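You operate a simulated robot arm through the tools that you are given. There is no shell and no other tool. Be economical: measure what you need, move in short steps, check, and stop when the job is done.

You are at the controls of a simulated two-armed robot. One attempt, no reset.

## Task
Tension the belt to the figure on the belt card.
Fine: motor lever clamped again, belt guard shut, cabinet isolator left off and locked. Where these are worked on the way, their far stop is far enough and under half their travel is too little: belt guard, motor lever.

The check looks at the end state, three seconds after you hand in, the way a careful person would. Anything else that was tipped, shoved, dropped, spilled or broken makes it a failure.

## Robot
Two 7-joint arms with fingered hands on one trunk, on a base that drives. Base frame: it is fixed to the floor where the robot stands at the start and does not move with it; the origin is under the middle of the robot, x ahead of it, y to its left, z up. Readings come in m, rad, newtons and seconds.
The left shoulder is at the start at [0.2, 0.135, 0.97], the right one opposite. Places, roughly: belt card [0.6, -0.2, 0.7]; belt gauge [0.7, -0.1, 1]; belt guard [0.7, -0.2, 0.9]; belt knob [0.7, -0.3, 1]; cabinet isolator [0.6, -1, 1]; control cabinet [0.9, -1.2, 0.6]; lock bar [0.6, -1, 1]; motor lever [0.7, -0.2, 0.8]. Payload 4 kg a hand.
The tool frame of a hand sits at the grasp point between the pads (the TCP): z along the fingers, y along the line on which they close. The tips reach 0.025 m beyond it. Largest opening 0.088 m; the body of the gripper starts 0.029 m behind the TCP. The gripper is a hand of 4 fingers: y runs from the thumb to the fingers, the wrist lies at [-0.013, -0.106, -0.174] in the tool frame, and closing takes about 1.5 s.
Orientation is told as [roll, pitch, yaw] about the base's x, y, z axes, in that order, counted from this pose: with the fingers straight down and the wrist toward the robot, the tool's x, y and z point along [0, 1, 0], [1, 0, 0] and [0, 0, -1] of the base frame.

## Interface
- The arms move only by the tool nudge_tool. It takes "left_commands", "right_commands" or both (then of equal length, played together; a hand with none holds still); each is a list of rows, each an object (a shift or turn left out is 0, a gripper value left out holds the last) with "delta_pos": the shift along the tool's x, y, z in units of 20 mm (1.0 is 20 mm), a list of three; "turn": the turn, a rotation vector about the tool's x, y, z in units of 8 degrees (1.0 is 8 degrees), a list of three. In form: [{"delta_pos": [x, y, z], "turn": [rx, ry, rz]}, ...]. A call has 1 to 20 rows; each row shifts and turns the commanded pose from where the row before left it, along the tool's axes as they then stand. "left_gripper" and "right_gripper" are, for a hand that has rows, the finger opening in m, from 0 to 0.088, set as the call begins (left out, the last holds). A call with a number of a shift or a turn outside -1 to 1 is refused whole. Each row takes 0.2 s and may step no farther than 0.05 m and 0.15 rad from the row before; otherwise, or with a gripper value out of range, the whole call is refused. Where a pose cannot be reached the arm comes as near as it can. A force on the tool above 90 N (or 10 N above the force at the start of the call, whichever is more), or a blocked arm, ends the call early, and 0.2 s more pass. Each finger travels about 0.153 m/s and halts on what it meets, pressing with about 23 N; the grip force reading is that of the motor and also rises with nothing between the fingers. The clock runs only during rows and for 0.2 s after the last one: add rows that do not move to give the fingers time. It gives the time, the measured TCP pose, the force on the tool (base axes), the opening and the grip force at its end, in the units of the frame above (readings bear some noise), with the torque about the TCP (base axes, N m) and any sound that the robot's microphone picked up.
- Cameras (640 x 400 px; columns grow to the right, rows downward): "scene" is now at [0.1303, -0.0457, 1.5758]; the picture's right is [-0.57, -0.82, 0.00], its down [-0.57, 0.39, -0.72] and it looks along [0.59, -0.41, -0.69] (base axes); focal length 241 px, centre (320, 200). "left" rides on the left gripper at [-0.064, -0.083, -0.098] in its tool frame; the picture's right is [-0.62, -0.37, 0.69], its down [0.71, -0.63, 0.30] and it looks along [0.32, 0.68, 0.65] (tool axes); focal length 265 px, centre (320, 200). "right" rides on the right gripper at [0.064, -0.083, -0.098] in its tool frame; the picture's right is [-0.62, 0.37, -0.69], its down [-0.71, -0.63, 0.30] and it looks along [-0.32, 0.68, 0.65] (tool axes); focal length 265 px, centre (320, 200).
- grab_frame(camera): a new picture of that camera. No time passes.
- slide_trunk(by): slides the trunk up (or, below 0, down) by that many m; the arms and the scene camera ride with it, the base frame stays. It gives what a move gives, with no picture.
- steer(legs): drives the robot by 1 to 6 legs, each [ahead, left, turn to the left] in m, m and rad, along the robot's own axes; the way and the turn of a leg run together, so that a leg with both is an arc; at most 1.5 m and 3.142 rad a leg. The arms and the cameras ride along, it lands a little off, and it stops where it bumps. It gives what a move gives.
- finger_targets(index, middle, ring, thumb_bend, thumb_turn, hand): sets how far each is bent, from 0 (flat) to 1 (curled in); at 0.3 the hand is open as for a grip, at 0.7 the pads meet at the TCP. One left out holds its place. A second passes; each finger stops where it meets its share of the squeeze, and holds until it gets a number again. A gripper value or a shape takes the hand back. It gives what a move gives, with no picture; readings hold the bend of each and the force on the fingers (four entries, about 0 where the hand has none), thumb and palm. thumb_turn goes from beside the hand (0) to across from the fingers (1), as for a grip.
- grasp_type(shape, hand): the hand has 4 fingers and takes this shape, open, in about a second: jaw (thumb against the fingers, like two jaws); tri (thumb and two fingers); tip (a fingertip pinch); poke (one finger out to press); point (the index stretched); flat (the hand flat); cup (the hand cupped); fist (a fist). The gripper value then closes the fingers along that shape, each until it touches; the sizes above hold for jaw. It gives what a move gives, with no picture.
- turn_head(pan, tilt): turns the head with the scene camera to pan (to the left, within 1.693 rad either way) and tilt (down, from -0.506 to 1.204), counted from straight ahead of the robot. It gives what a move gives.
- locate(camera, pixels): for up to 12 pixels [column, row] of the newest picture of that camera ("zoom" is the newest enlarged one), the place [x, y, z] in the base frame of the surface seen there, good to about 0.003 m. No time passes.
- close_up(camera, box): a new picture of the part [left, top, right, bottom] of that camera's present view, enlarged. No time passes.
- hand_in(): hands the job in; it is judged then, once.

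Work in short steps. Measure before you move; look again where a grasp or a placing could have gone wrong, and mend it. You have 80 turns and 58 pictures in all, those below and enlarged ones among them. Open the grippers and draw the arms clear of the work before you hand the job in, unless the task says otherwise; then end with one line.

The tools are called after "Call:" by a JSON object that holds its "method" and its "body". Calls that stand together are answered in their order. nudge_tool: Moves the arms, as the interface text tells. Its arguments: {"type":"object","properties":{"left_commands":{"type":"array"},"left_gripper":{"type":"number"},"right_commands":{"type":"array"},"right_gripper":{"type":"number"}},"required":[]} The other tools are called the same way: slide_trunk (by) slides the trunk up or down; grasp_type (shape, hand) gives the hand a shape; finger_targets (index, middle, ring, thumb_bend, thumb_turn, hand) moves the fingers one by one; steer (legs) drives the base; turn_head (pan, tilt) turns the head that bears the scene camera; grab_frame (camera) takes a picture; locate (camera, pixels) gives the place of the surface under pixels of a picture; close_up (camera, box) takes an enlarged picture of a part of a camera's view; hand_in () hands the job in.

At the start:

```text
time_s: 0.0
left_tcp_pos: [0.636, -0.0361, 1.2926]
left_tcp_rot: [-0.001, 0.0, 0.0]
left_force: [0.0, -0.2, 0.0]
left_torque: [0.01, 0.02, 0.02]
left_grip_width: 0.0875
left_grasp_force: 0.2
left_shape: jaw
left_bend: [0.3, 0.3, 0.3, 0.3, 0.98]
left_finger forces: [0.0, 0.0, 0.0, 0.0, 0.0, 0.0]
right_tcp_pos: [0.4359, -0.4653, 1.3691]
right_tcp_rot: [0.001, 0.0, -0.001]
right_force: [-0.2, -0.5, -0.4]
right_torque: [0.0, 0.01, 0.03]
right_grip_width: 0.0879
right_grasp_force: 0.0
right_shape: jaw
right_bend: [0.3, 0.3, 0.3, 0.3, 0.98]
right_finger forces: [0.0, 0.0, 0.0, 0.0, 0.1, 0.0]
trunk travel left (down, up): [-0.575, 0.195]
robot x, y, heading: [0.0013, 0.0019, -0.003]
head pan, tilt: [-0.6, 0.768]
```

scene: 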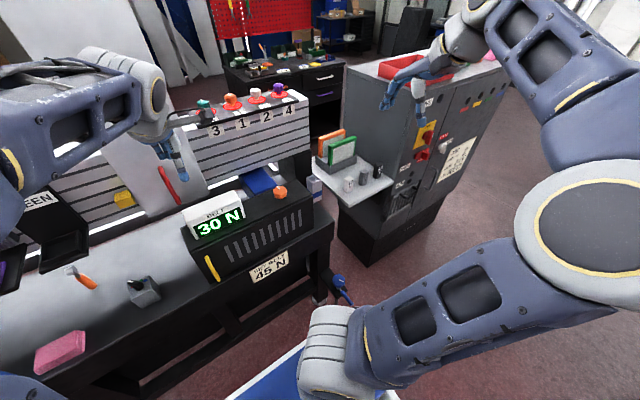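
right: 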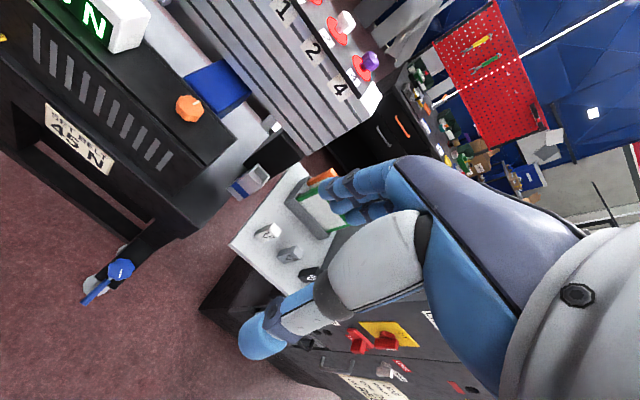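
left: 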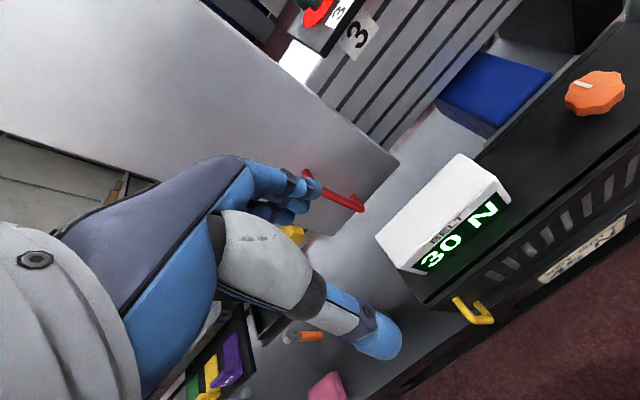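

The scene shows the gauge at 30 N (218,222), a card reading 45 N (270,265), the orange knob (281,192), yellow guard handle (211,268), and the cabinet with isolator (425,135). I take enlarged views of both areas.

Call:
{"method": "close_up", "body": {"camera": "scene", "box": [160, 150, 340, 300]}}

Call:
{"method": "close_up", "body": {"camera": "scene", "box": [370, 90, 490, 230]}}

```text
2.67 times, centred on (250, 225) of scene
```

zoom: 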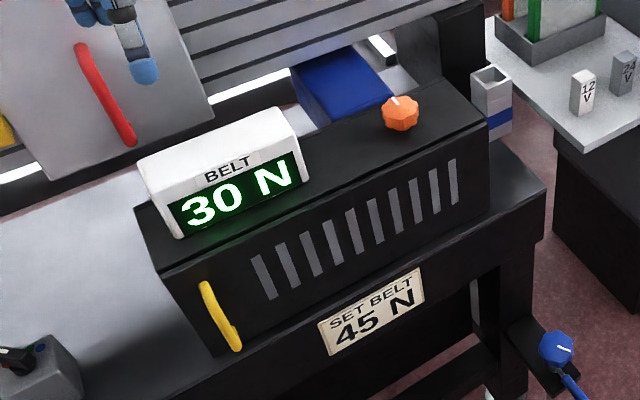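

```text
2.86 times, centred on (430, 160) of scene
```

zoom: 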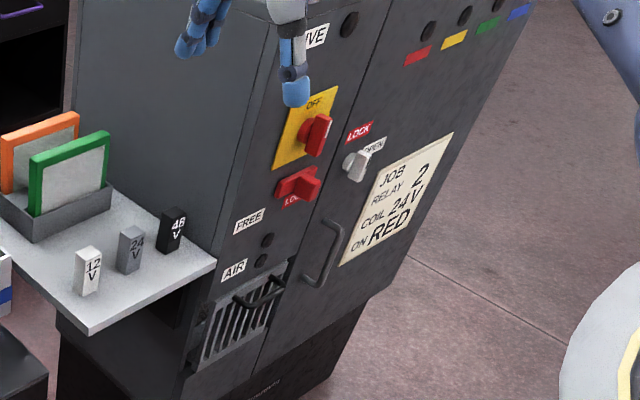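

Card says 45 N. I measure guard, knob and cabinet features, and take a right-camera enlarged picture too.

Call:
{"method": "locate", "body": {"camera": "zoom", "pixels": [[305, 100], [320, 130], [280, 150], [290, 175], [310, 185], [350, 25], [360, 165], [330, 250], [295, 205]]}}

Call:
{"method": "locate", "body": {"camera": "scene", "pixels": [[281, 190], [208, 258], [212, 278], [200, 212], [240, 240], [198, 208], [270, 200], [314, 205], [290, 260], [168, 185], [300, 120], [250, 182]]}}

Call:
{"method": "close_up", "body": {"camera": "right", "box": [310, 290, 470, 390]}}

```text
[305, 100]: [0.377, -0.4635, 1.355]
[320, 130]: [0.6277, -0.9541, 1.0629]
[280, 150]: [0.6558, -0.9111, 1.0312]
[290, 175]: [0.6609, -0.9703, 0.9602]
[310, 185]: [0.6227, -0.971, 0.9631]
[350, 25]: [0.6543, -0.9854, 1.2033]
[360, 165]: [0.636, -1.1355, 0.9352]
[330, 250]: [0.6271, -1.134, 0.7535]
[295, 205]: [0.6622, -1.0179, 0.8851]
```

```text
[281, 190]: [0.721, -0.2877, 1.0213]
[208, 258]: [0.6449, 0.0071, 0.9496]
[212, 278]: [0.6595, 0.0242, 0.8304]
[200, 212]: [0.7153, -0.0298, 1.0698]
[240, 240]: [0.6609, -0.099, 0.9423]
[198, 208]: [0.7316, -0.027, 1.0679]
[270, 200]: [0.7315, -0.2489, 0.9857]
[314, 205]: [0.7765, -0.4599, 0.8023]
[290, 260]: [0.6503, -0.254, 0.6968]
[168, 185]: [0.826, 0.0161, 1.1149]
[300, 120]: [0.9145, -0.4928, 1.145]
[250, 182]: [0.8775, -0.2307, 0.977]
```

```text
4.00 times, centred on (390, 340) of right
```

zoom: 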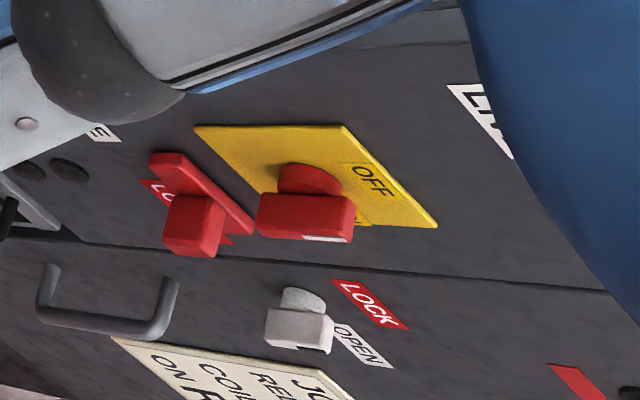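

I need to see the isolator state and the floor before driving. I'll pan the head to the right and look.

Call:
{"method": "turn_head", "body": {"pan": -1.1, "tilt": 0.75}}

Call:
{"method": "grab_frame", "body": {"camera": "scene"}}

```text
time_s: 0.9
left_tcp_pos: [0.6366, -0.0363, 1.2926]
left_tcp_rot: [-0.001, -0.001, 0.0]
left_force: [0.5, -0.4, -0.5]
left_torque: [0.0, -0.06, 0.03]
left_grip_width: 0.0877
left_grasp_force: 0.1
left_shape: jaw
left_bend: [0.3, 0.3, 0.3, 0.3, 0.98]
left_finger forces: [0.0, 0.1, 0.1, 0.1, 0.0, 0.0]
right_tcp_pos: [0.435, -0.4647, 1.3688]
right_tcp_rot: [0.001, 0.0, -0.001]
right_force: [-0.2, 0.9, -0.1]
right_torque: [-0.01, 0.01, -0.02]
right_grip_width: 0.0874
right_grasp_force: 0.0
right_shape: jaw
right_bend: [0.3, 0.3, 0.3, 0.3, 0.98]
right_finger forces: [0.0, 0.0, 0.1, 0.1, 0.0, 0.1]
trunk travel left (down, up): [-0.575, 0.195]
robot x, y, heading: [-0.0004, 0.0027, -0.003]
head pan, tilt: [-1.1, 0.75]
```

```text
51 pictures are left
```

scene: 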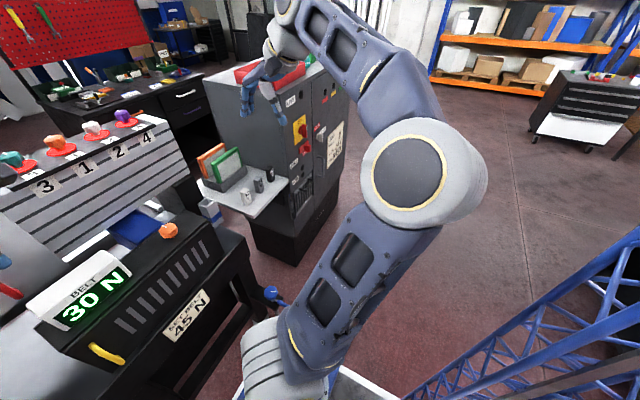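

The floor toward the cabinet looks free; a blue lattice stands at lower right (500,360) and a pale-blue edge at (350,385). I locate these.

Call:
{"method": "locate", "body": {"camera": "scene", "pixels": [[430, 390], [480, 375], [600, 270], [630, 380], [350, 385], [240, 390], [272, 294], [450, 230], [330, 250], [300, 260], [270, 100]]}}

Call:
{"method": "close_up", "body": {"camera": "scene", "box": [240, 70, 360, 190]}}

```text
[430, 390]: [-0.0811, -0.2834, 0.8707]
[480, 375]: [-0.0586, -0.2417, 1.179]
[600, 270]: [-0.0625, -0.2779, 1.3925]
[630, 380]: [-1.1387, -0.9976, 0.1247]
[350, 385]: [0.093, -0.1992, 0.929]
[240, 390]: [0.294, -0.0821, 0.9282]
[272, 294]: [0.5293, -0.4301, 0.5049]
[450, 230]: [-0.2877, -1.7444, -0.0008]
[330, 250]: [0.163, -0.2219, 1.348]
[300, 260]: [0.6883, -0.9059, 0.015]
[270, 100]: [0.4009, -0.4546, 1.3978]
```

```text
3.33 times, centred on (300, 130) of scene
```

zoom: 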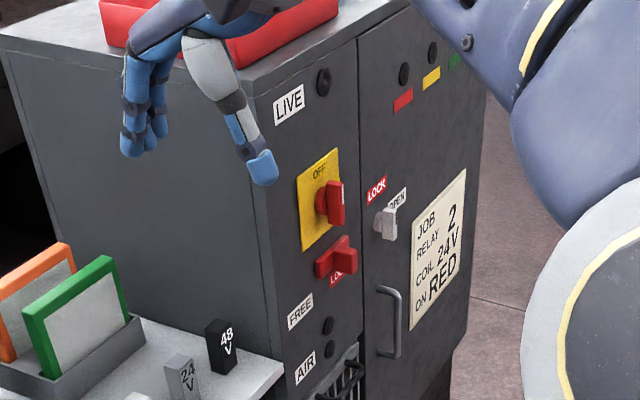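

LIVE lamp looks dark. I zoom tighter on the isolator and lock bar.

Call:
{"method": "close_up", "body": {"camera": "scene", "box": [290, 108, 326, 166]}}

```text
6.90 times, centred on (308, 137) of scene
```

zoom: 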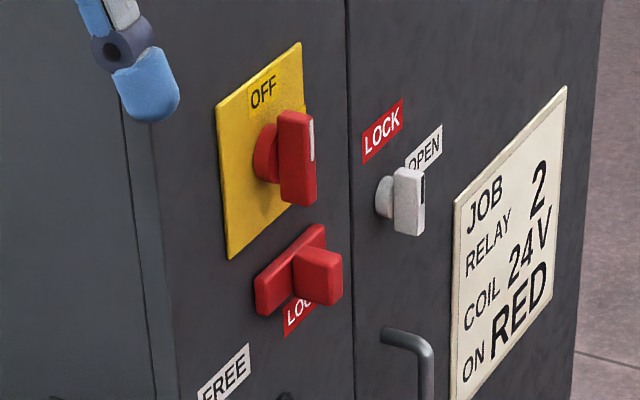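

The isolator handle's mark points up to OFF. The lock bar's state is unclear from this angle, so I drive back 0.2 and right 0.6 for a frontal look.

Call:
{"method": "steer", "body": {"legs": [[-0.2, 0, 0], [0, -0.6, 0]]}}

Call:
{"method": "turn_head", "body": {"pan": -0.4, "tilt": 0.65}}

Call:
{"method": "grab_frame", "body": {"camera": "scene"}}

```text
time_s: 5.6
left_tcp_pos: [0.4373, -0.6545, 1.2923]
left_tcp_rot: [0.0, -0.001, -0.006]
left_force: [-0.6, -0.3, 0.1]
left_torque: [-0.02, -0.03, -0.02]
left_grip_width: 0.0874
left_grasp_force: 0.0
left_shape: jaw
left_bend: [0.3, 0.3, 0.3, 0.3, 0.98]
left_finger forces: [0.0, 0.0, 0.0, 0.1, 0.0, 0.1]
right_tcp_pos: [0.2331, -1.0814, 1.3693]
right_tcp_rot: [0.001, 0.001, -0.009]
right_force: [-0.4, -0.8, 0.2]
right_torque: [0.0, 0.02, -0.01]
right_grip_width: 0.0875
right_grasp_force: 0.1
right_shape: jaw
right_bend: [0.3, 0.3, 0.3, 0.3, 0.98]
right_finger forces: [0.0, 0.0, 0.0, 0.0, 0.0, 0.1]
trunk travel left (down, up): [-0.575, 0.195]
robot x, y, heading: [-0.1976, -0.6151, -0.003]
head pan, tilt: [-1.1, 0.75]
```

```text
time_s: 6.6
left_tcp_pos: [0.437, -0.6543, 1.2921]
left_tcp_rot: [0.0, -0.002, -0.005]
left_force: [-0.5, 0.3, 0.0]
left_torque: [-0.01, 0.0, 0.04]
left_grip_width: 0.0875
left_grasp_force: 0.0
left_shape: jaw
left_bend: [0.3, 0.3, 0.3, 0.3, 0.98]
left_finger forces: [0.0, 0.0, 0.1, 0.1, 0.0, 0.0]
right_tcp_pos: [0.2331, -1.0816, 1.3689]
right_tcp_rot: [0.001, -0.001, -0.009]
right_force: [1.0, 0.1, -1.1]
right_torque: [0.0, -0.01, 0.02]
right_grip_width: 0.0877
right_grasp_force: 0.2
right_shape: jaw
right_bend: [0.3, 0.3, 0.3, 0.3, 0.98]
right_finger forces: [0.0, 0.1, 0.0, 0.1, 0.1, 0.0]
trunk travel left (down, up): [-0.575, 0.195]
robot x, y, heading: [-0.1983, -0.6105, -0.004]
head pan, tilt: [-0.4, 0.649]
```

```text
48 pictures are left
```

scene: 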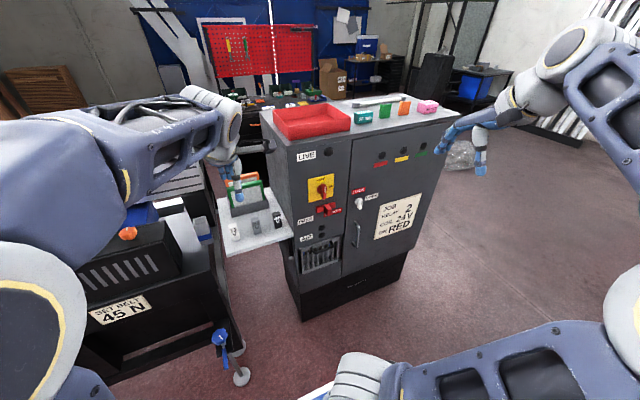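

Clear view now; I zoom on isolator and lock bar near (325,198).

Call:
{"method": "close_up", "body": {"camera": "scene", "box": [290, 145, 370, 245]}}

Call:
{"method": "close_up", "body": {"camera": "scene", "box": [300, 168, 350, 218]}}

```text
4.00 times, centred on (330, 195) of scene
```

zoom: 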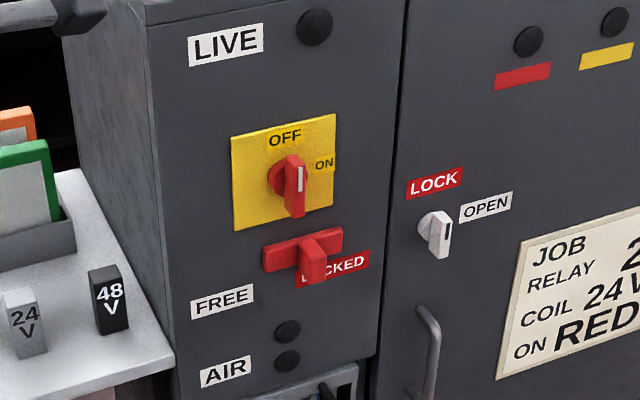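

```text
8.00 times, centred on (325, 193) of scene
```

zoom: 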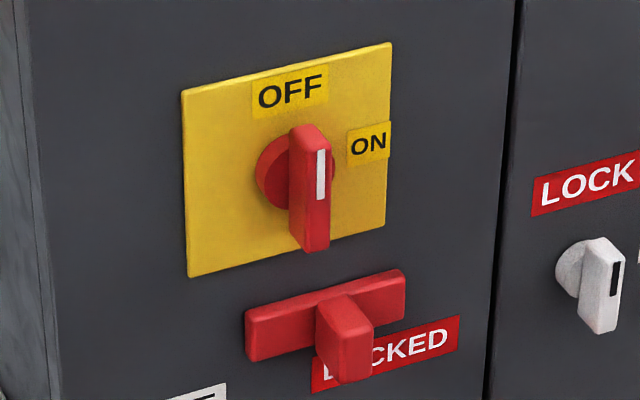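

Isolator is at OFF. The lock bar sits between FREE and LOCKED labels; I measure where.

Call:
{"method": "locate", "body": {"camera": "zoom", "pixels": [[248, 340], [405, 290], [345, 310], [345, 350], [457, 330], [315, 385], [320, 185], [290, 92], [370, 145], [255, 330], [180, 395], [225, 390]]}}

Call:
{"method": "close_up", "body": {"camera": "scene", "box": [295, 190, 349, 224]}}

```text
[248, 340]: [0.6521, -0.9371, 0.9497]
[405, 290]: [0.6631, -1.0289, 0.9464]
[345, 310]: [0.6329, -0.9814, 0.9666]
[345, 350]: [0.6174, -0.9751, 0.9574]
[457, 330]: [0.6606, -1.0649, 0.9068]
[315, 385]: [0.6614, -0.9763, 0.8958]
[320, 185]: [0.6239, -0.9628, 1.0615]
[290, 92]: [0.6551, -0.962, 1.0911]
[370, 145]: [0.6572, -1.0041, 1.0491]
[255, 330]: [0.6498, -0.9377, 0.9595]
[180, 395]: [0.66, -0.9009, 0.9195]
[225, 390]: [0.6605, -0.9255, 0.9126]
```

```text
11.76 times, centred on (322, 207) of scene
```

zoom: 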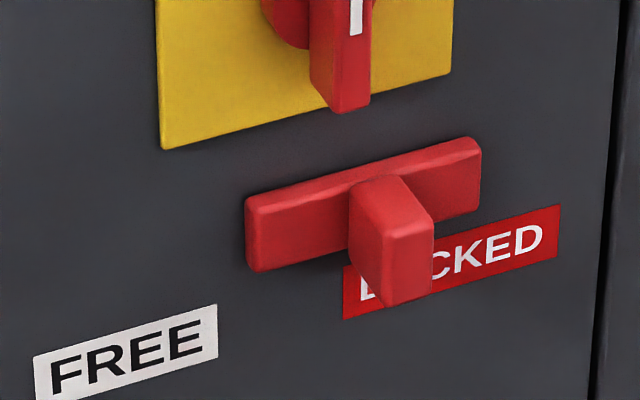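

The bar spans y −0.937…−1.029 and its knob is at −0.98 towards LOCKED, but I want to verify with a gentle push toward LOCKED. I shape the right hand to point and pitch it so the fingers face the cabinet.

Call:
{"method": "grasp_type", "body": {"hand": "right", "shape": "poke"}}

Call:
{"method": "nudge_tool", "body": {"right_commands": [{"turn": [-0.94, 0, 0]}, {"turn": [-0.94, 0, 0]}, {"turn": [-0.94, 0, 0]}, {"turn": [-0.94, 0, 0]}, {"turn": [-0.94, 0, 0]}, {"turn": [-0.94, 0, 0]}, {"turn": [-0.94, 0, 0]}, {"turn": [-0.94, 0, 0]}, {"turn": [-0.94, 0, 0]}, {"turn": [-0.94, 0, 0]}, {"turn": [-0.94, 0, 0]}, {"turn": [-0.94, 0, 0]}, {"delta_pos": [0, -1, 0]}, {"delta_pos": [0, -1, 0]}, {"delta_pos": [0, -1, 0]}, {"delta_pos": [0, -1, 0]}, {"delta_pos": [0, -1, 0]}]}}

Call:
{"method": "grab_frame", "body": {"camera": "scene"}}

```text
time_s: 7.5
left_tcp_pos: [0.4359, -0.6547, 1.293]
left_tcp_rot: [-0.001, -0.001, -0.007]
left_force: [0.5, 0.0, 0.0]
left_torque: [0.0, -0.01, 0.0]
left_grip_width: 0.0877
left_grasp_force: 0.1
left_shape: jaw
left_bend: [0.3, 0.3, 0.3, 0.3, 0.98]
left_finger forces: [0.0, 0.1, 0.0, 0.0, 0.0, 0.1]
right_tcp_pos: [0.2321, -1.0823, 1.3701]
right_tcp_rot: [-0.001, 0.001, -0.006]
right_force: [0.3, -0.2, -0.9]
right_torque: [-0.02, -0.01, 0.04]
right_grip_width: 0.0002
right_grasp_force: 0.1
right_shape: poke
right_bend: [0.7, 0.7, 0.99, 1.0, 1.0]
right_finger forces: [0.1, 0.0, 0.0, 0.0, 0.0, 0.0]
trunk travel left (down, up): [-0.575, 0.195]
robot x, y, heading: [-0.1975, -0.6127, -0.007]
head pan, tilt: [-0.4, 0.649]
```

```text
time_s: 11.1
left_tcp_pos: [0.4366, -0.6534, 1.2917]
left_tcp_rot: [0.0, -0.001, -0.007]
left_force: [-0.7, 0.0, -0.3]
left_torque: [-0.01, -0.02, 0.0]
left_grip_width: 0.0878
left_grasp_force: 0.0
left_shape: jaw
left_bend: [0.3, 0.3, 0.3, 0.3, 0.98]
left_finger forces: [0.0, 0.1, 0.1, 0.0, 0.1, 0.0]
right_tcp_pos: [0.217, -1.0726, 1.2661]
right_tcp_rot: [-0.131, -1.391, 0.181]
right_force: [-0.1, 0.4, 1.2]
right_torque: [0.01, 0.0, -0.02]
right_grip_width: 0.0
right_grasp_force: 0.0
right_shape: poke
right_bend: [0.7, 0.7, 0.99, 1.0, 1.0]
right_finger forces: [0.0, 0.0, 0.0, 0.0, 0.0, 0.1]
right hand out of reach, approached as far as the arm can: row 11, 12
trunk travel left (down, up): [-0.575, 0.195]
robot x, y, heading: [-0.2017, -0.6123, -0.01]
head pan, tilt: [-0.4, 0.649]
```

```text
44 pictures are left
```

scene: 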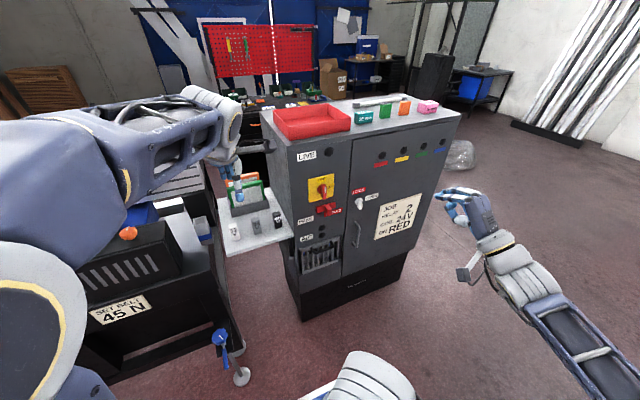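

Hand is pitched forward near (465,205). I move it down and left, level with the lock bar but still well in front of the cabinet.

Call:
{"method": "nudge_tool", "body": {"right_commands": [{"delta_pos": [0.5, -1, 0.4]}, {"delta_pos": [0.5, -1, 0.4]}, {"delta_pos": [0.5, -1, 0.4]}, {"delta_pos": [0.5, -1, 0.4]}, {"delta_pos": [0.5, -1, 0.4]}, {"delta_pos": [0.5, -1, 0.4]}, {"delta_pos": [0.5, -1, 0.4]}, {"delta_pos": [0.5, -1, 0.4]}, {"delta_pos": [0.5, -1, 0.4]}, {"delta_pos": [0.5, -1, 0.4]}, {"delta_pos": [0.5, -1, 0.4]}, {"delta_pos": [0.5, -1, 0.4]}, {"delta_pos": [0.5, -1, 0.4]}, {"delta_pos": [0.5, -1, 0.4]}, {"delta_pos": [0.5, -1, 0.4]}]}}

Call:
{"method": "grab_frame", "body": {"camera": "right"}}

```text
time_s: 14.3
left_tcp_pos: [0.4372, -0.6539, 1.2938]
left_tcp_rot: [-0.001, 0.002, -0.007]
left_force: [-0.4, -0.4, 0.2]
left_torque: [0.0, 0.01, 0.0]
left_grip_width: 0.0876
left_grasp_force: 0.0
left_shape: jaw
left_bend: [0.3, 0.3, 0.3, 0.3, 0.98]
left_finger forces: [0.1, 0.1, 0.0, 0.1, 0.0, 0.0]
right_tcp_pos: [0.1641, -1.0238, 1.0112]
right_tcp_rot: [-0.125, -1.39, 0.177]
right_force: [-0.3, -0.4, 0.0]
right_torque: [0.0, 0.03, -0.02]
right_grip_width: 0.0
right_grasp_force: 0.0
right_shape: poke
right_bend: [0.7, 0.7, 0.99, 1.0, 1.0]
right_finger forces: [0.1, 0.1, 0.1, 0.0, 0.0, 0.0]
right hand out of reach, approached as far as the arm can: row 6, 7, 8, 9, 10, 11, 12, 13, 14, 15
trunk travel left (down, up): [-0.575, 0.195]
robot x, y, heading: [-0.1989, -0.613, -0.008]
head pan, tilt: [-0.4, 0.649]
```

```text
43 pictures are left
```

right: 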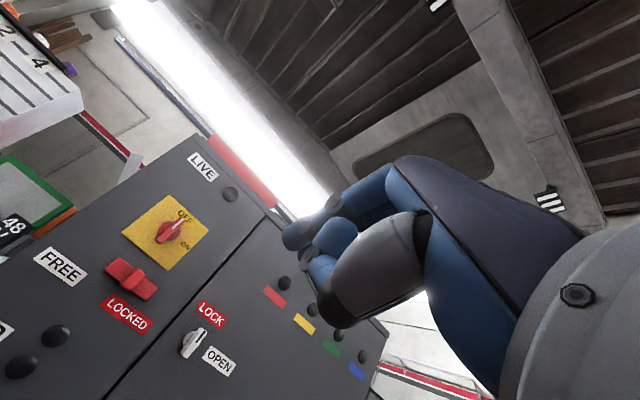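

Useful frontal view: isolator mark at OFF, knob of the bar (135,285) above LOCKED label. I'll advance the hand a bit and check pose for a small push.

Call:
{"method": "nudge_tool", "body": {"right_commands": [{"delta_pos": [0, 0, 1]}, {"delta_pos": [0, 0, 1]}, {"delta_pos": [0, 0, 1]}, {"delta_pos": [0, 0, 1]}, {"delta_pos": [0, 0, 1]}, {"delta_pos": [0, 0, 1]}]}}

Call:
{"method": "close_up", "body": {"camera": "right", "box": [0, 120, 280, 400]}}

```text
time_s: 15.7
left_tcp_pos: [0.4363, -0.6539, 1.2925]
left_tcp_rot: [0.001, -0.001, -0.007]
left_force: [-1.1, -0.5, -0.6]
left_torque: [0.02, 0.01, -0.03]
left_grip_width: 0.0878
left_grasp_force: 0.1
left_shape: jaw
left_bend: [0.3, 0.3, 0.3, 0.3, 0.98]
left_finger forces: [0.1, 0.0, 0.1, 0.1, 0.0, 0.1]
right_tcp_pos: [0.2279, -1.0694, 1.0327]
right_tcp_rot: [-0.121, -1.387, 0.173]
right_force: [-0.4, -0.1, 0.0]
right_torque: [0.01, 0.04, -0.02]
right_grip_width: 0.0002
right_grasp_force: 0.1
right_shape: poke
right_bend: [0.7, 0.7, 0.99, 1.0, 1.0]
right_finger forces: [0.0, 0.0, 0.0, 0.0, 0.1, 0.0]
right hand out of reach, approached as far as the arm can: row 1, 2, 3, 4, 5, 6
trunk travel left (down, up): [-0.575, 0.195]
robot x, y, heading: [-0.1975, -0.6118, -0.005]
head pan, tilt: [-0.4, 0.649]
```

```text
1.43 times, centred on (140, 260) of right
```

zoom: 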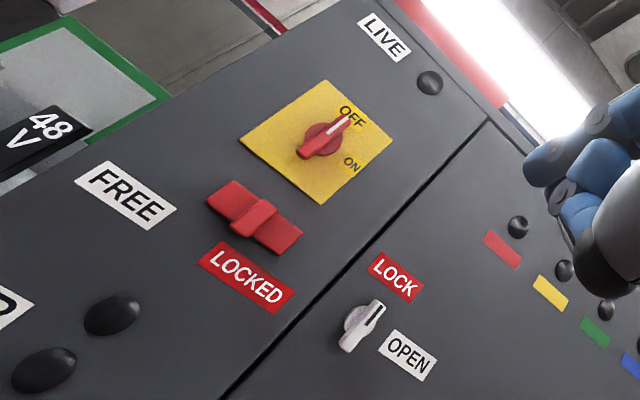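

I continue advancing toward the bar at its +y side and watch the pose.

Call:
{"method": "nudge_tool", "body": {"right_commands": [{"delta_pos": [0.4, 0, 1]}, {"delta_pos": [0.4, 0, 1]}, {"delta_pos": [0.4, 0, 1]}, {"delta_pos": [0.4, 0, 1]}, {"delta_pos": [0.4, 0, 1]}, {"delta_pos": [0.4, 0, 1]}]}}

```text
time_s: 17.1
left_tcp_pos: [0.4362, -0.6541, 1.2929]
left_tcp_rot: [-0.001, -0.002, -0.007]
left_force: [0.5, 0.5, -0.2]
left_torque: [0.03, -0.01, -0.01]
left_grip_width: 0.0878
left_grasp_force: 0.1
left_shape: jaw
left_bend: [0.3, 0.3, 0.3, 0.3, 0.98]
left_finger forces: [0.0, 0.0, 0.0, 0.1, 0.0, 0.1]
right_tcp_pos: [0.2867, -1.1012, 1.052]
right_tcp_rot: [-0.12, -1.388, 0.176]
right_force: [0.4, 0.7, -0.5]
right_torque: [0.0, 0.02, 0.02]
right_grip_width: 0.0
right_grasp_force: 0.0
right_shape: poke
right_bend: [0.7, 0.7, 0.99, 1.0, 1.0]
right_finger forces: [0.0, 0.1, 0.0, 0.0, 0.0, 0.0]
right hand out of reach, approached as far as the arm can: row 1, 2, 3, 4, 5, 6
trunk travel left (down, up): [-0.575, 0.195]
robot x, y, heading: [-0.1992, -0.6098, -0.009]
head pan, tilt: [-0.4, 0.649]
```

The arm lags (orientation limit). I relax the pitch by about 30° and see whether it tracks.

Call:
{"method": "nudge_tool", "body": {"right_commands": [{"turn": [1, 0, 0]}, {"turn": [1, 0, 0]}, {"turn": [1, 0, 0]}, {"turn": [1, 0, 0]}, {}, {}]}}

Call:
{"method": "grab_frame", "body": {"camera": "scene"}}

```text
time_s: 18.5
left_tcp_pos: [0.4354, -0.6556, 1.2933]
left_tcp_rot: [0.001, -0.002, -0.007]
left_force: [0.9, 0.7, -0.1]
left_torque: [0.03, -0.02, 0.01]
left_grip_width: 0.0876
left_grasp_force: 0.1
left_shape: jaw
left_bend: [0.3, 0.3, 0.3, 0.3, 0.98]
left_finger forces: [0.0, 0.1, 0.0, 0.0, 0.0, 0.0]
right_tcp_pos: [0.2875, -1.1015, 1.0518]
right_tcp_rot: [-0.036, -0.831, 0.077]
right_force: [0.8, -0.3, 0.5]
right_torque: [-0.01, 0.0, 0.01]
right_grip_width: 0.0
right_grasp_force: 0.0
right_shape: poke
right_bend: [0.7, 0.7, 0.99, 1.0, 1.0]
right_finger forces: [0.1, 0.0, 0.0, 0.0, 0.0, 0.0]
trunk travel left (down, up): [-0.575, 0.195]
robot x, y, heading: [-0.1962, -0.615, -0.004]
head pan, tilt: [-0.4, 0.649]
```

```text
41 pictures are left
```

scene: 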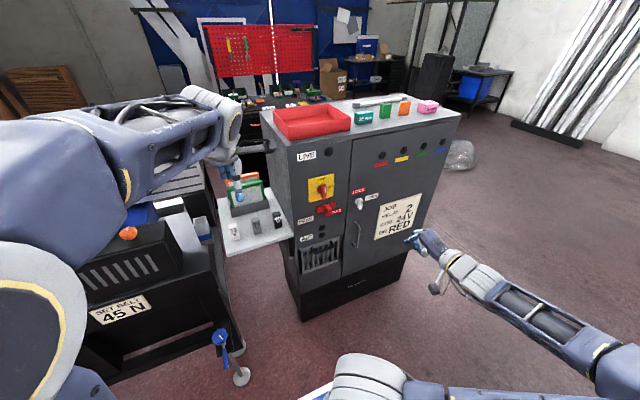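

The command tracks again now. I move to about (0.50, −0.93, 1.0), then pitch further forward.

Call:
{"method": "nudge_tool", "body": {"right_commands": [{"delta_pos": [0.85, 0.52, 0.94]}, {"delta_pos": [0.85, 0.52, 0.94]}, {"delta_pos": [0.85, 0.52, 0.94]}, {"delta_pos": [0.85, 0.52, 0.94]}, {"delta_pos": [0.85, 0.52, 0.94]}, {"delta_pos": [0.85, 0.52, 0.94]}, {"delta_pos": [0.85, 0.52, 0.94]}, {"delta_pos": [0.85, 0.52, 0.94]}, {"delta_pos": [0.85, 0.52, 0.94]}, {"delta_pos": [0.85, 0.52, 0.94]}, {"turn": [-1, 0, 0]}, {"turn": [-1, 0, 0]}, {"turn": [-1, 0, 0]}, {"turn": [-1, 0, 0]}]}}

Call:
{"method": "grab_frame", "body": {"camera": "right"}}

Call:
{"method": "grab_frame", "body": {"camera": "scene"}}

```text
time_s: 21.5
left_tcp_pos: [0.4373, -0.6543, 1.2926]
left_tcp_rot: [0.0, 0.002, -0.007]
left_force: [0.8, -0.3, -0.3]
left_torque: [0.0, -0.04, -0.01]
left_grip_width: 0.0879
left_grasp_force: 0.0
left_shape: jaw
left_bend: [0.3, 0.3, 0.3, 0.3, 0.98]
left_finger forces: [0.0, 0.0, 0.1, 0.0, 0.1, 0.1]
right_tcp_pos: [0.4262, -0.9725, 0.9724]
right_tcp_rot: [-0.038, -1.204, 0.168]
right_force: [0.2, -0.4, -0.1]
right_torque: [0.01, 0.04, 0.02]
right_grip_width: 0.0
right_grasp_force: 0.0
right_shape: poke
right_bend: [0.7, 0.7, 0.99, 1.0, 1.0]
right_finger forces: [0.0, 0.0, 0.0, 0.0, 0.0, 0.0]
right hand out of reach, approached as far as the arm can: row 3, 4, 5, 6, 7
trunk travel left (down, up): [-0.575, 0.195]
robot x, y, heading: [-0.1987, -0.6146, -0.004]
head pan, tilt: [-0.4, 0.649]
```

```text
40 pictures are left
```

right: 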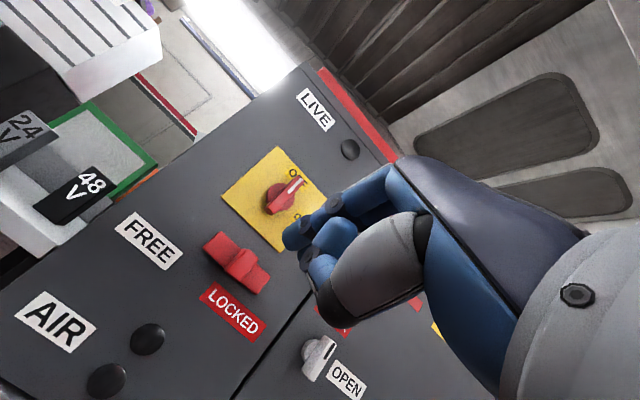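

```text
39 pictures are left
```

scene: 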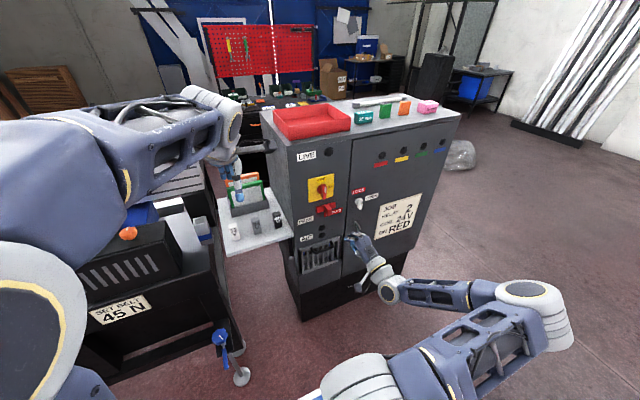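

Pose tracks: TCP (0.426,−0.973,0.972), lock bar at (237,262). I advance toward its +y side in part.

Call:
{"method": "nudge_tool", "body": {"right_commands": [{"delta_pos": [0.2, 0.3, 0.9]}, {"delta_pos": [0.2, 0.3, 0.9]}, {"delta_pos": [0.2, 0.3, 0.9]}, {"delta_pos": [0.2, 0.3, 0.9]}, {"delta_pos": [0.2, 0.3, 0.9]}, {"delta_pos": [0.2, 0.3, 0.9]}]}}

Call:
{"method": "grab_frame", "body": {"camera": "right"}}

Call:
{"method": "close_up", "body": {"camera": "scene", "box": [280, 150, 400, 260]}}

```text
time_s: 22.9
left_tcp_pos: [0.4365, -0.6542, 1.294]
left_tcp_rot: [0.001, 0.001, -0.007]
left_force: [-0.2, -0.4, -0.9]
left_torque: [0.03, -0.02, -0.02]
left_grip_width: 0.0877
left_grasp_force: 0.0
left_shape: jaw
left_bend: [0.3, 0.3, 0.3, 0.3, 0.98]
left_finger forces: [0.0, 0.0, 0.1, 0.1, 0.1, 0.0]
right_tcp_pos: [0.5368, -0.9343, 0.968]
right_tcp_rot: [-0.042, -1.203, 0.17]
right_force: [0.5, -0.1, -1.2]
right_torque: [0.01, 0.0, 0.01]
right_grip_width: 0.0
right_grasp_force: 0.1
right_shape: poke
right_bend: [0.7, 0.7, 0.99, 1.0, 1.0]
right_finger forces: [0.0, 0.0, 0.0, 0.0, 0.0, 0.0]
trunk travel left (down, up): [-0.575, 0.195]
robot x, y, heading: [-0.2017, -0.6111, -0.004]
head pan, tilt: [-0.4, 0.649]
```

```text
38 pictures are left
```

right: 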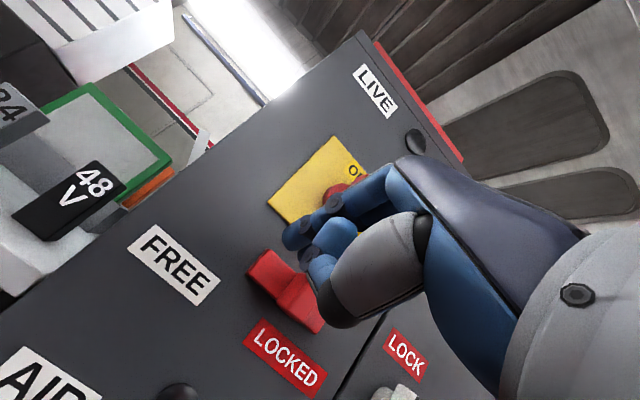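

```text
3.64 times, centred on (340, 205) of scene
```

zoom: 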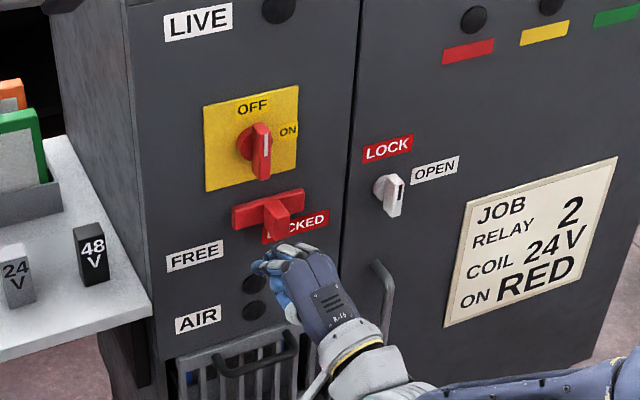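

The hand is just in front of the bar. I locate the fingertip and knob positions.

Call:
{"method": "locate", "body": {"camera": "right", "pixels": [[292, 235], [335, 230], [312, 255], [318, 270], [335, 310], [275, 275], [300, 300], [258, 265], [295, 205]]}}

Call:
{"method": "locate", "body": {"camera": "zoom", "pixels": [[258, 265], [280, 270], [300, 250], [280, 225], [275, 215], [283, 215], [264, 150]]}}

```text
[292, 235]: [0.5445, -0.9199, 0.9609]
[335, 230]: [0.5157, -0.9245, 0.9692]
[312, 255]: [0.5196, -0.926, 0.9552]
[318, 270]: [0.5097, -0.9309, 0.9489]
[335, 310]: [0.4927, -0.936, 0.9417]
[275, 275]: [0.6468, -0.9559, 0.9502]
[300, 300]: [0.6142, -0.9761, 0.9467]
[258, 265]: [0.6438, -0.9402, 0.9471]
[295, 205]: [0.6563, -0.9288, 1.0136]
```

```text
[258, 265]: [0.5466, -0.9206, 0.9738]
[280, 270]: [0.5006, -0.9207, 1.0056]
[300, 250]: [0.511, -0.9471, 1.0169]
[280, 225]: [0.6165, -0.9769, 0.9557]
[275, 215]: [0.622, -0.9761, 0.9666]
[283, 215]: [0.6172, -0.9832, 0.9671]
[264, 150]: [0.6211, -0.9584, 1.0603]
```

Fingertip is at (0.545,−0.92,0.965), knob at y≈−0.967…−0.988, front x≈0.615. I advance 0.08 m straight ahead so the fingertip sits beside the knob.

Call:
{"method": "nudge_tool", "body": {"right_commands": [{"delta_pos": [-0.17, 0.3, 0.95]}, {"delta_pos": [-0.17, 0.3, 0.95]}, {"delta_pos": [-0.17, 0.3, 0.95]}, {"delta_pos": [-0.17, 0.3, 0.95]}]}}

Call:
{"method": "nudge_tool", "body": {"right_commands": [{"delta_pos": [-0.5, 0, -0.08]}, {"delta_pos": [-0.5, 0, -0.08]}]}}

Call:
{"method": "close_up", "body": {"camera": "scene", "box": [290, 165, 360, 235]}}

```text
time_s: 23.9
left_tcp_pos: [0.4356, -0.6541, 1.293]
left_tcp_rot: [0.0, 0.001, -0.008]
left_force: [-0.4, -0.9, -0.2]
left_torque: [0.04, 0.0, 0.0]
left_grip_width: 0.0875
left_grasp_force: 0.1
left_shape: jaw
left_bend: [0.3, 0.3, 0.3, 0.3, 0.98]
left_finger forces: [0.0, 0.1, 0.0, 0.0, 0.1, 0.1]
right_tcp_pos: [0.618, -0.9391, 0.9645]
right_tcp_rot: [-0.043, -1.203, 0.169]
right_force: [0.3, 0.1, 0.2]
right_torque: [-0.01, -0.01, 0.0]
right_grip_width: 0.0
right_grasp_force: 0.0
right_shape: poke
right_bend: [0.7, 0.7, 0.99, 1.0, 1.0]
right_finger forces: [0.0, 0.0, 0.0, 0.0, 0.1, 0.0]
trunk travel left (down, up): [-0.575, 0.195]
robot x, y, heading: [-0.2002, -0.6119, -0.009]
head pan, tilt: [-0.4, 0.649]
```

```text
time_s: 24.5
left_tcp_pos: [0.4373, -0.6542, 1.2922]
left_tcp_rot: [0.0, 0.001, -0.006]
left_force: [0.3, -0.6, 0.1]
left_torque: [0.02, 0.0, -0.02]
left_grip_width: 0.0874
left_grasp_force: 0.1
left_shape: jaw
left_bend: [0.3, 0.3, 0.3, 0.3, 0.98]
left_finger forces: [0.0, 0.0, 0.0, 0.0, 0.0, 0.0]
right_tcp_pos: [0.6184, -0.9589, 0.966]
right_tcp_rot: [-0.043, -1.2, 0.17]
right_force: [0.0, -0.1, -0.4]
right_torque: [0.0, -0.02, -0.01]
right_grip_width: 0.0
right_grasp_force: 0.0
right_shape: poke
right_bend: [0.7, 0.7, 0.99, 1.0, 1.0]
right_finger forces: [0.0, 0.1, 0.0, 0.0, 0.0, 0.1]
trunk travel left (down, up): [-0.575, 0.195]
robot x, y, heading: [-0.1998, -0.6124, -0.006]
head pan, tilt: [-0.4, 0.649]
```

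```text
5.71 times, centred on (325, 200) of scene
```

zoom: 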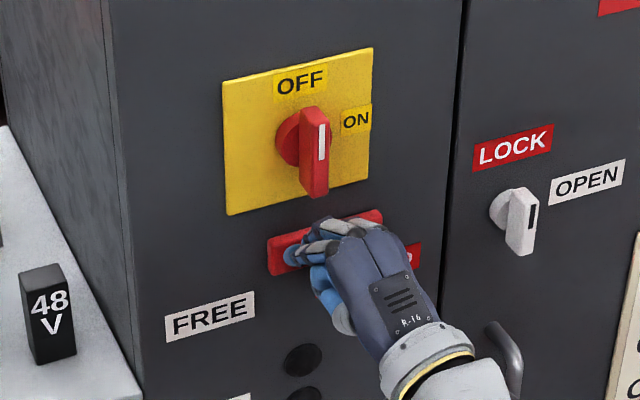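

Fingertip is between the bar's left end and the knob, no contact yet. I push toward LOCKED in 4 mm steps, watching force.

Call:
{"method": "nudge_tool", "body": {"right_commands": [{"delta_pos": [-0.2, 0, -0.03]}, {"delta_pos": [-0.2, 0, -0.03]}, {"delta_pos": [-0.2, 0, -0.03]}, {"delta_pos": [-0.2, 0, -0.03]}]}}

Call:
{"method": "nudge_tool", "body": {"right_commands": [{"delta_pos": [-0.2, 0, -0.03]}, {"delta_pos": [-0.2, 0, -0.03]}]}}

Call:
{"method": "close_up", "body": {"camera": "scene", "box": [290, 165, 360, 235]}}

```text
time_s: 25.5
left_tcp_pos: [0.4369, -0.6523, 1.2932]
left_tcp_rot: [-0.001, 0.0, -0.006]
left_force: [-0.3, -0.5, -0.1]
left_torque: [-0.03, 0.01, 0.03]
left_grip_width: 0.0879
left_grasp_force: 0.1
left_shape: jaw
left_bend: [0.3, 0.3, 0.3, 0.3, 0.98]
left_finger forces: [0.0, 0.1, 0.0, 0.0, 0.1, 0.0]
right_tcp_pos: [0.6173, -0.966, 0.966]
right_tcp_rot: [-0.032, -1.199, 0.177]
right_force: [-8.6, 38.7, -1.4]
right_torque: [0.21, 0.08, 0.69]
right_grip_width: 0.0
right_grasp_force: 0.0
right_shape: poke
right_bend: [0.7, 0.7, 0.99, 1.0, 1.0]
right_finger forces: [0.1, 39.5, 0.0, 0.0, 0.1, 0.1]
trunk travel left (down, up): [-0.575, 0.195]
robot x, y, heading: [-0.1997, -0.6111, -0.005]
head pan, tilt: [-0.4, 0.649]
```

```text
time_s: 26.1
left_tcp_pos: [0.4372, -0.6524, 1.2925]
left_tcp_rot: [-0.002, -0.001, -0.007]
left_force: [-0.9, -0.2, 0.5]
left_torque: [-0.01, 0.01, 0.03]
left_grip_width: 0.0876
left_grasp_force: 0.1
left_shape: jaw
left_bend: [0.3, 0.3, 0.3, 0.3, 0.98]
left_finger forces: [0.2, 0.1, 0.0, 0.0, 0.0, 0.1]
right_tcp_pos: [0.6175, -0.9691, 0.9653]
right_tcp_rot: [-0.034, -1.197, 0.187]
right_force: [-12.7, 55.2, -8.5]
right_torque: [0.26, 0.21, 1.04]
right_grip_width: 0.0001
right_grasp_force: 0.1
right_shape: poke
right_bend: [0.7, 0.7, 0.99, 1.0, 1.0]
right_finger forces: [0.0, 55.0, 0.0, 0.1, 0.1, 0.0]
trunk travel left (down, up): [-0.575, 0.195]
robot x, y, heading: [-0.2004, -0.6144, -0.005]
head pan, tilt: [-0.4, 0.649]
```

```text
5.71 times, centred on (325, 200) of scene
```

zoom: 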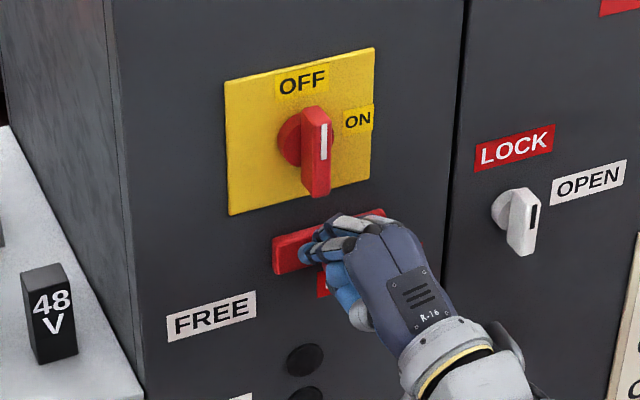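

The bar holds against 55 N with no travel: it is at the LOCKED stop. I back off and withdraw the hand.

Call:
{"method": "nudge_tool", "body": {"right_commands": [{"delta_pos": [0.7, 0, 0.1]}, {"delta_pos": [0.7, 0, 0.1]}, {"delta_pos": [0, -0.3, -0.95]}, {"delta_pos": [0, -0.3, -0.95]}, {"delta_pos": [0, -0.3, -0.95]}, {"delta_pos": [0, -0.3, -0.95]}, {"delta_pos": [0, -0.3, -0.95]}, {"delta_pos": [0, -0.3, -0.95]}, {"delta_pos": [0, -0.3, -0.95]}, {"delta_pos": [0, -0.3, -0.95]}]}}

Call:
{"method": "steer", "body": {"legs": [[0, 0.65, 0]]}}

Call:
{"method": "turn_head", "body": {"pan": -0.1, "tilt": 0.75}}

Call:
{"method": "grab_frame", "body": {"camera": "scene"}}

```text
time_s: 28.3
left_tcp_pos: [0.437, -0.6537, 1.2925]
left_tcp_rot: [0.0, 0.0, -0.007]
left_force: [-0.3, 0.6, -1.3]
left_torque: [0.01, -0.04, 0.01]
left_grip_width: 0.0876
left_grasp_force: 0.2
left_shape: jaw
left_bend: [0.3, 0.3, 0.3, 0.3, 0.98]
left_finger forces: [0.0, 0.0, 0.0, 0.1, 0.0, 0.0]
right_tcp_pos: [0.4577, -0.9736, 0.9758]
right_tcp_rot: [-0.041, -1.203, 0.171]
right_force: [0.5, -0.3, 0.1]
right_torque: [0.01, 0.03, 0.01]
right_grip_width: 0.0003
right_grasp_force: 0.0
right_shape: poke
right_bend: [0.7, 0.7, 0.99, 1.0, 1.0]
right_finger forces: [0.0, 0.0, 0.1, 0.1, 0.1, 0.0]
trunk travel left (down, up): [-0.575, 0.195]
robot x, y, heading: [-0.2001, -0.6123, -0.008]
head pan, tilt: [-0.4, 0.649]
```

```text
time_s: 31.9
left_tcp_pos: [0.4392, -0.001, 1.2921]
left_tcp_rot: [0.0, 0.0, 0.003]
left_force: [-0.1, 0.4, 0.0]
left_torque: [-0.01, -0.02, -0.02]
left_grip_width: 0.0877
left_grasp_force: 0.1
left_shape: jaw
left_bend: [0.3, 0.3, 0.3, 0.3, 0.98]
left_finger forces: [0.1, 0.1, 0.0, 0.0, 0.1, 0.0]
right_tcp_pos: [0.4622, -0.3204, 0.9756]
right_tcp_rot: [-0.042, -1.206, 0.18]
right_force: [0.2, -0.2, -0.1]
right_torque: [-0.01, 0.0, -0.04]
right_grip_width: 0.0
right_grasp_force: 0.1
right_shape: poke
right_bend: [0.7, 0.7, 0.99, 1.0, 1.0]
right_finger forces: [0.1, 0.1, 0.0, 0.0, 0.0, 0.1]
trunk travel left (down, up): [-0.575, 0.195]
robot x, y, heading: [-0.1987, 0.0355, 0.004]
head pan, tilt: [-0.4, 0.649]
```

```text
time_s: 32.7
left_tcp_pos: [0.4389, 0.0005, 1.2931]
left_tcp_rot: [0.001, 0.001, 0.005]
left_force: [0.7, -0.2, -0.3]
left_torque: [-0.03, 0.01, 0.02]
left_grip_width: 0.0875
left_grasp_force: 0.0
left_shape: jaw
left_bend: [0.3, 0.3, 0.3, 0.3, 0.98]
left_finger forces: [0.0, 0.1, 0.0, 0.0, 0.0, 0.0]
right_tcp_pos: [0.4623, -0.3205, 0.9756]
right_tcp_rot: [-0.042, -1.204, 0.178]
right_force: [0.2, -0.1, -0.1]
right_torque: [0.0, -0.01, 0.03]
right_grip_width: 0.0001
right_grasp_force: 0.0
right_shape: poke
right_bend: [0.7, 0.7, 0.99, 1.0, 1.0]
right_finger forces: [0.1, 0.0, 0.0, 0.0, 0.0, 0.0]
trunk travel left (down, up): [-0.575, 0.195]
robot x, y, heading: [-0.1971, 0.0329, 0.003]
head pan, tilt: [-0.099, 0.75]
```

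```text
34 pictures are left
```

scene: 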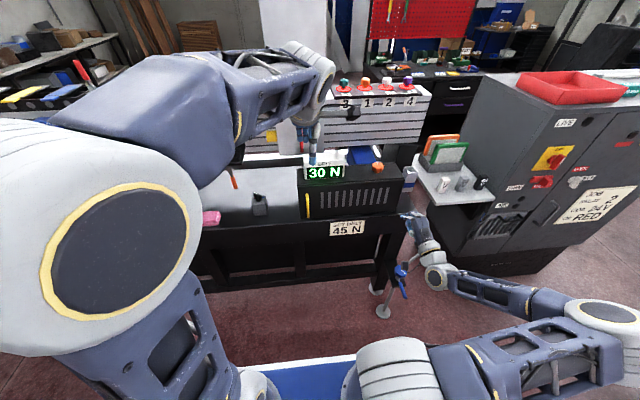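

I'm back before the bench. I zoom on the guard box (350,195).

Call:
{"method": "close_up", "body": {"camera": "scene", "box": [280, 145, 430, 245]}}

Call:
{"method": "locate", "body": {"camera": "zoom", "pixels": [[108, 225], [118, 290], [98, 205], [98, 310], [300, 170], [460, 140], [500, 250], [490, 150], [420, 95], [470, 260], [200, 200]]}}

```text
4.00 times, centred on (355, 195) of scene
```

zoom: 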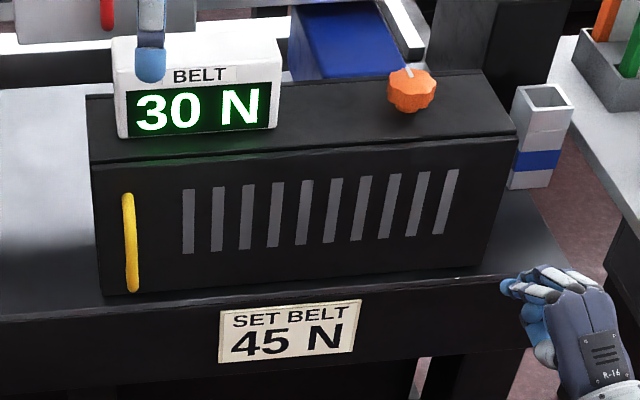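

```text
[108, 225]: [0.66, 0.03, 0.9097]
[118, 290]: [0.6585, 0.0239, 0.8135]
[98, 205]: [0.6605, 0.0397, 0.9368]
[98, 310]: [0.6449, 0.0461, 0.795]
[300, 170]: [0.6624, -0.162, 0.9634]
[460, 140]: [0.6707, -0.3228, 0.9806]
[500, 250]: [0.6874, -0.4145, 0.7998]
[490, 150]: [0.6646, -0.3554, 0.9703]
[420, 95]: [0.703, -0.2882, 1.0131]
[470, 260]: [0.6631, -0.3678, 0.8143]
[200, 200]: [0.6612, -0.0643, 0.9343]
```

The guard panel spans y 0.04…−0.36, z 0.80–0.965, with a vertical handle at its left end, probably hinged at right. I raise the right hand out of the swing zone, and turn the left hand to close along y with fingers tilted forward.

Call:
{"method": "nudge_tool", "body": {"left_commands": [{"turn": [0, 0, 0.94]}, {"turn": [0, 0, 0.94]}, {"turn": [0, 0, 0.94]}, {"turn": [0, 0, 0.94]}, {"turn": [0, 0, 0.94]}, {"turn": [0, 0, 0.94]}, {"turn": [0, 0, 0.94]}, {"turn": [0, 0, 0.94]}, {"turn": [0, 0, 0.94]}, {"turn": [0, 0, 0.94]}, {"turn": [0, 0, 0.94]}, {"turn": [0, 0, 0.94]}, {"turn": [0, 1, 0]}, {"turn": [0, 1, 0]}, {"turn": [0, 1, 0]}, {"turn": [0, 1, 0]}, {"turn": [0, 1, 0]}, {"turn": [0, 1, 0]}, {"turn": [0, 1, 0]}, {}], "right_commands": [{"delta_pos": [-0.49, 1, -0.67]}, {"delta_pos": [-0.49, 1, -0.67]}, {"delta_pos": [-0.49, 1, -0.67]}, {"delta_pos": [-0.49, 1, -0.67]}, {"delta_pos": [-0.49, 1, -0.67]}, {"delta_pos": [-0.49, 1, -0.67]}, {"delta_pos": [-0.49, 1, -0.67]}, {"delta_pos": [-0.49, 1, -0.67]}, {"delta_pos": [-0.49, 1, -0.67]}, {"delta_pos": [-0.49, 1, -0.67]}, {"delta_pos": [-0.49, 1, -0.67]}, {"delta_pos": [-0.49, 1, -0.67]}, {"turn": [1, 0, 0]}, {"turn": [1, 0, 0]}, {"turn": [1, 0, 0]}, {"turn": [1, 0, 0]}, {"turn": [1, 0, 0]}, {"turn": [1, 0, 0]}, {"turn": [1, 0, 0]}, {"turn": [1, 0, 0]}]}}

Call:
{"method": "grab_frame", "body": {"camera": "scene"}}

Call:
{"method": "grab_frame", "body": {"camera": "left"}}

```text
time_s: 36.9
left_tcp_pos: [0.4387, -0.0008, 1.2921]
left_tcp_rot: [0.977, 0.001, -1.571]
left_force: [-0.9, 0.4, -0.8]
left_torque: [-0.01, -0.01, -0.01]
left_grip_width: 0.0876
left_grasp_force: 0.0
left_shape: jaw
left_bend: [0.3, 0.3, 0.3, 0.3, 0.98]
left_finger forces: [0.1, 0.1, 0.0, 0.0, 0.0, 0.1]
right_tcp_pos: [0.4161, -0.4418, 1.2598]
right_tcp_rot: [-0.017, -0.081, 0.139]
right_force: [-0.2, 0.5, -0.6]
right_torque: [-0.04, 0.01, 0.0]
right_grip_width: 0.0
right_grasp_force: 0.1
right_shape: poke
right_bend: [0.7, 0.7, 0.99, 1.0, 1.0]
right_finger forces: [0.0, 0.0, 0.1, 0.0, 0.0, 0.0]
trunk travel left (down, up): [-0.575, 0.195]
robot x, y, heading: [-0.2024, 0.0325, 0.007]
head pan, tilt: [-0.099, 0.75]
```

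```text
32 pictures are left
```

scene: 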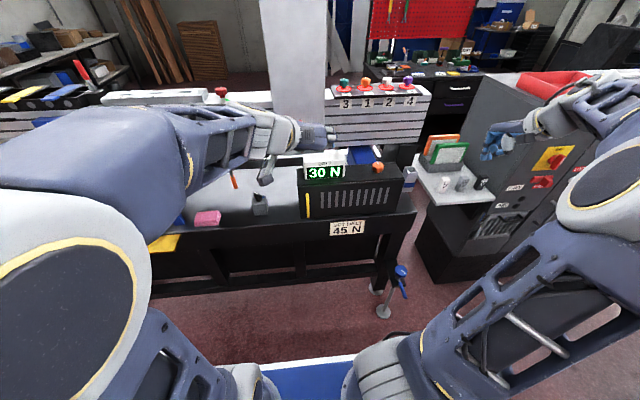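

```text
31 pictures are left
```

left: 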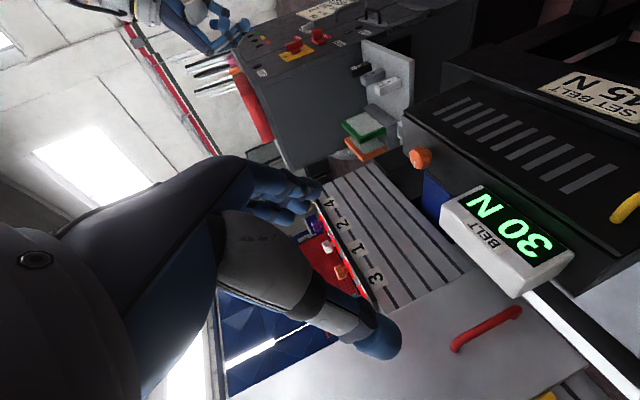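

Left hand is oriented (fingers 56° forward). I measure the yellow handle near (308,207).

Call:
{"method": "close_up", "body": {"camera": "scene", "box": [290, 180, 340, 225]}}

```text
8.89 times, centred on (315, 202) of scene
```

zoom: 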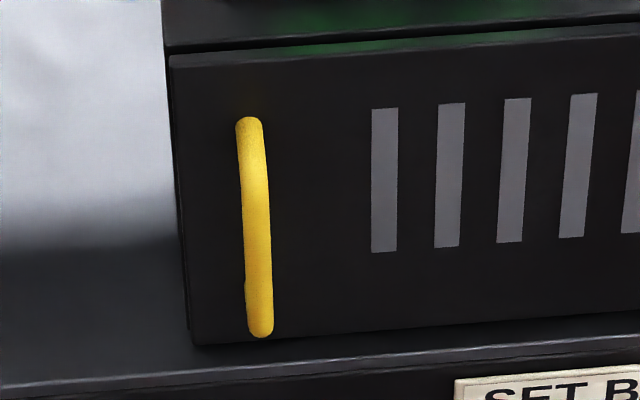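

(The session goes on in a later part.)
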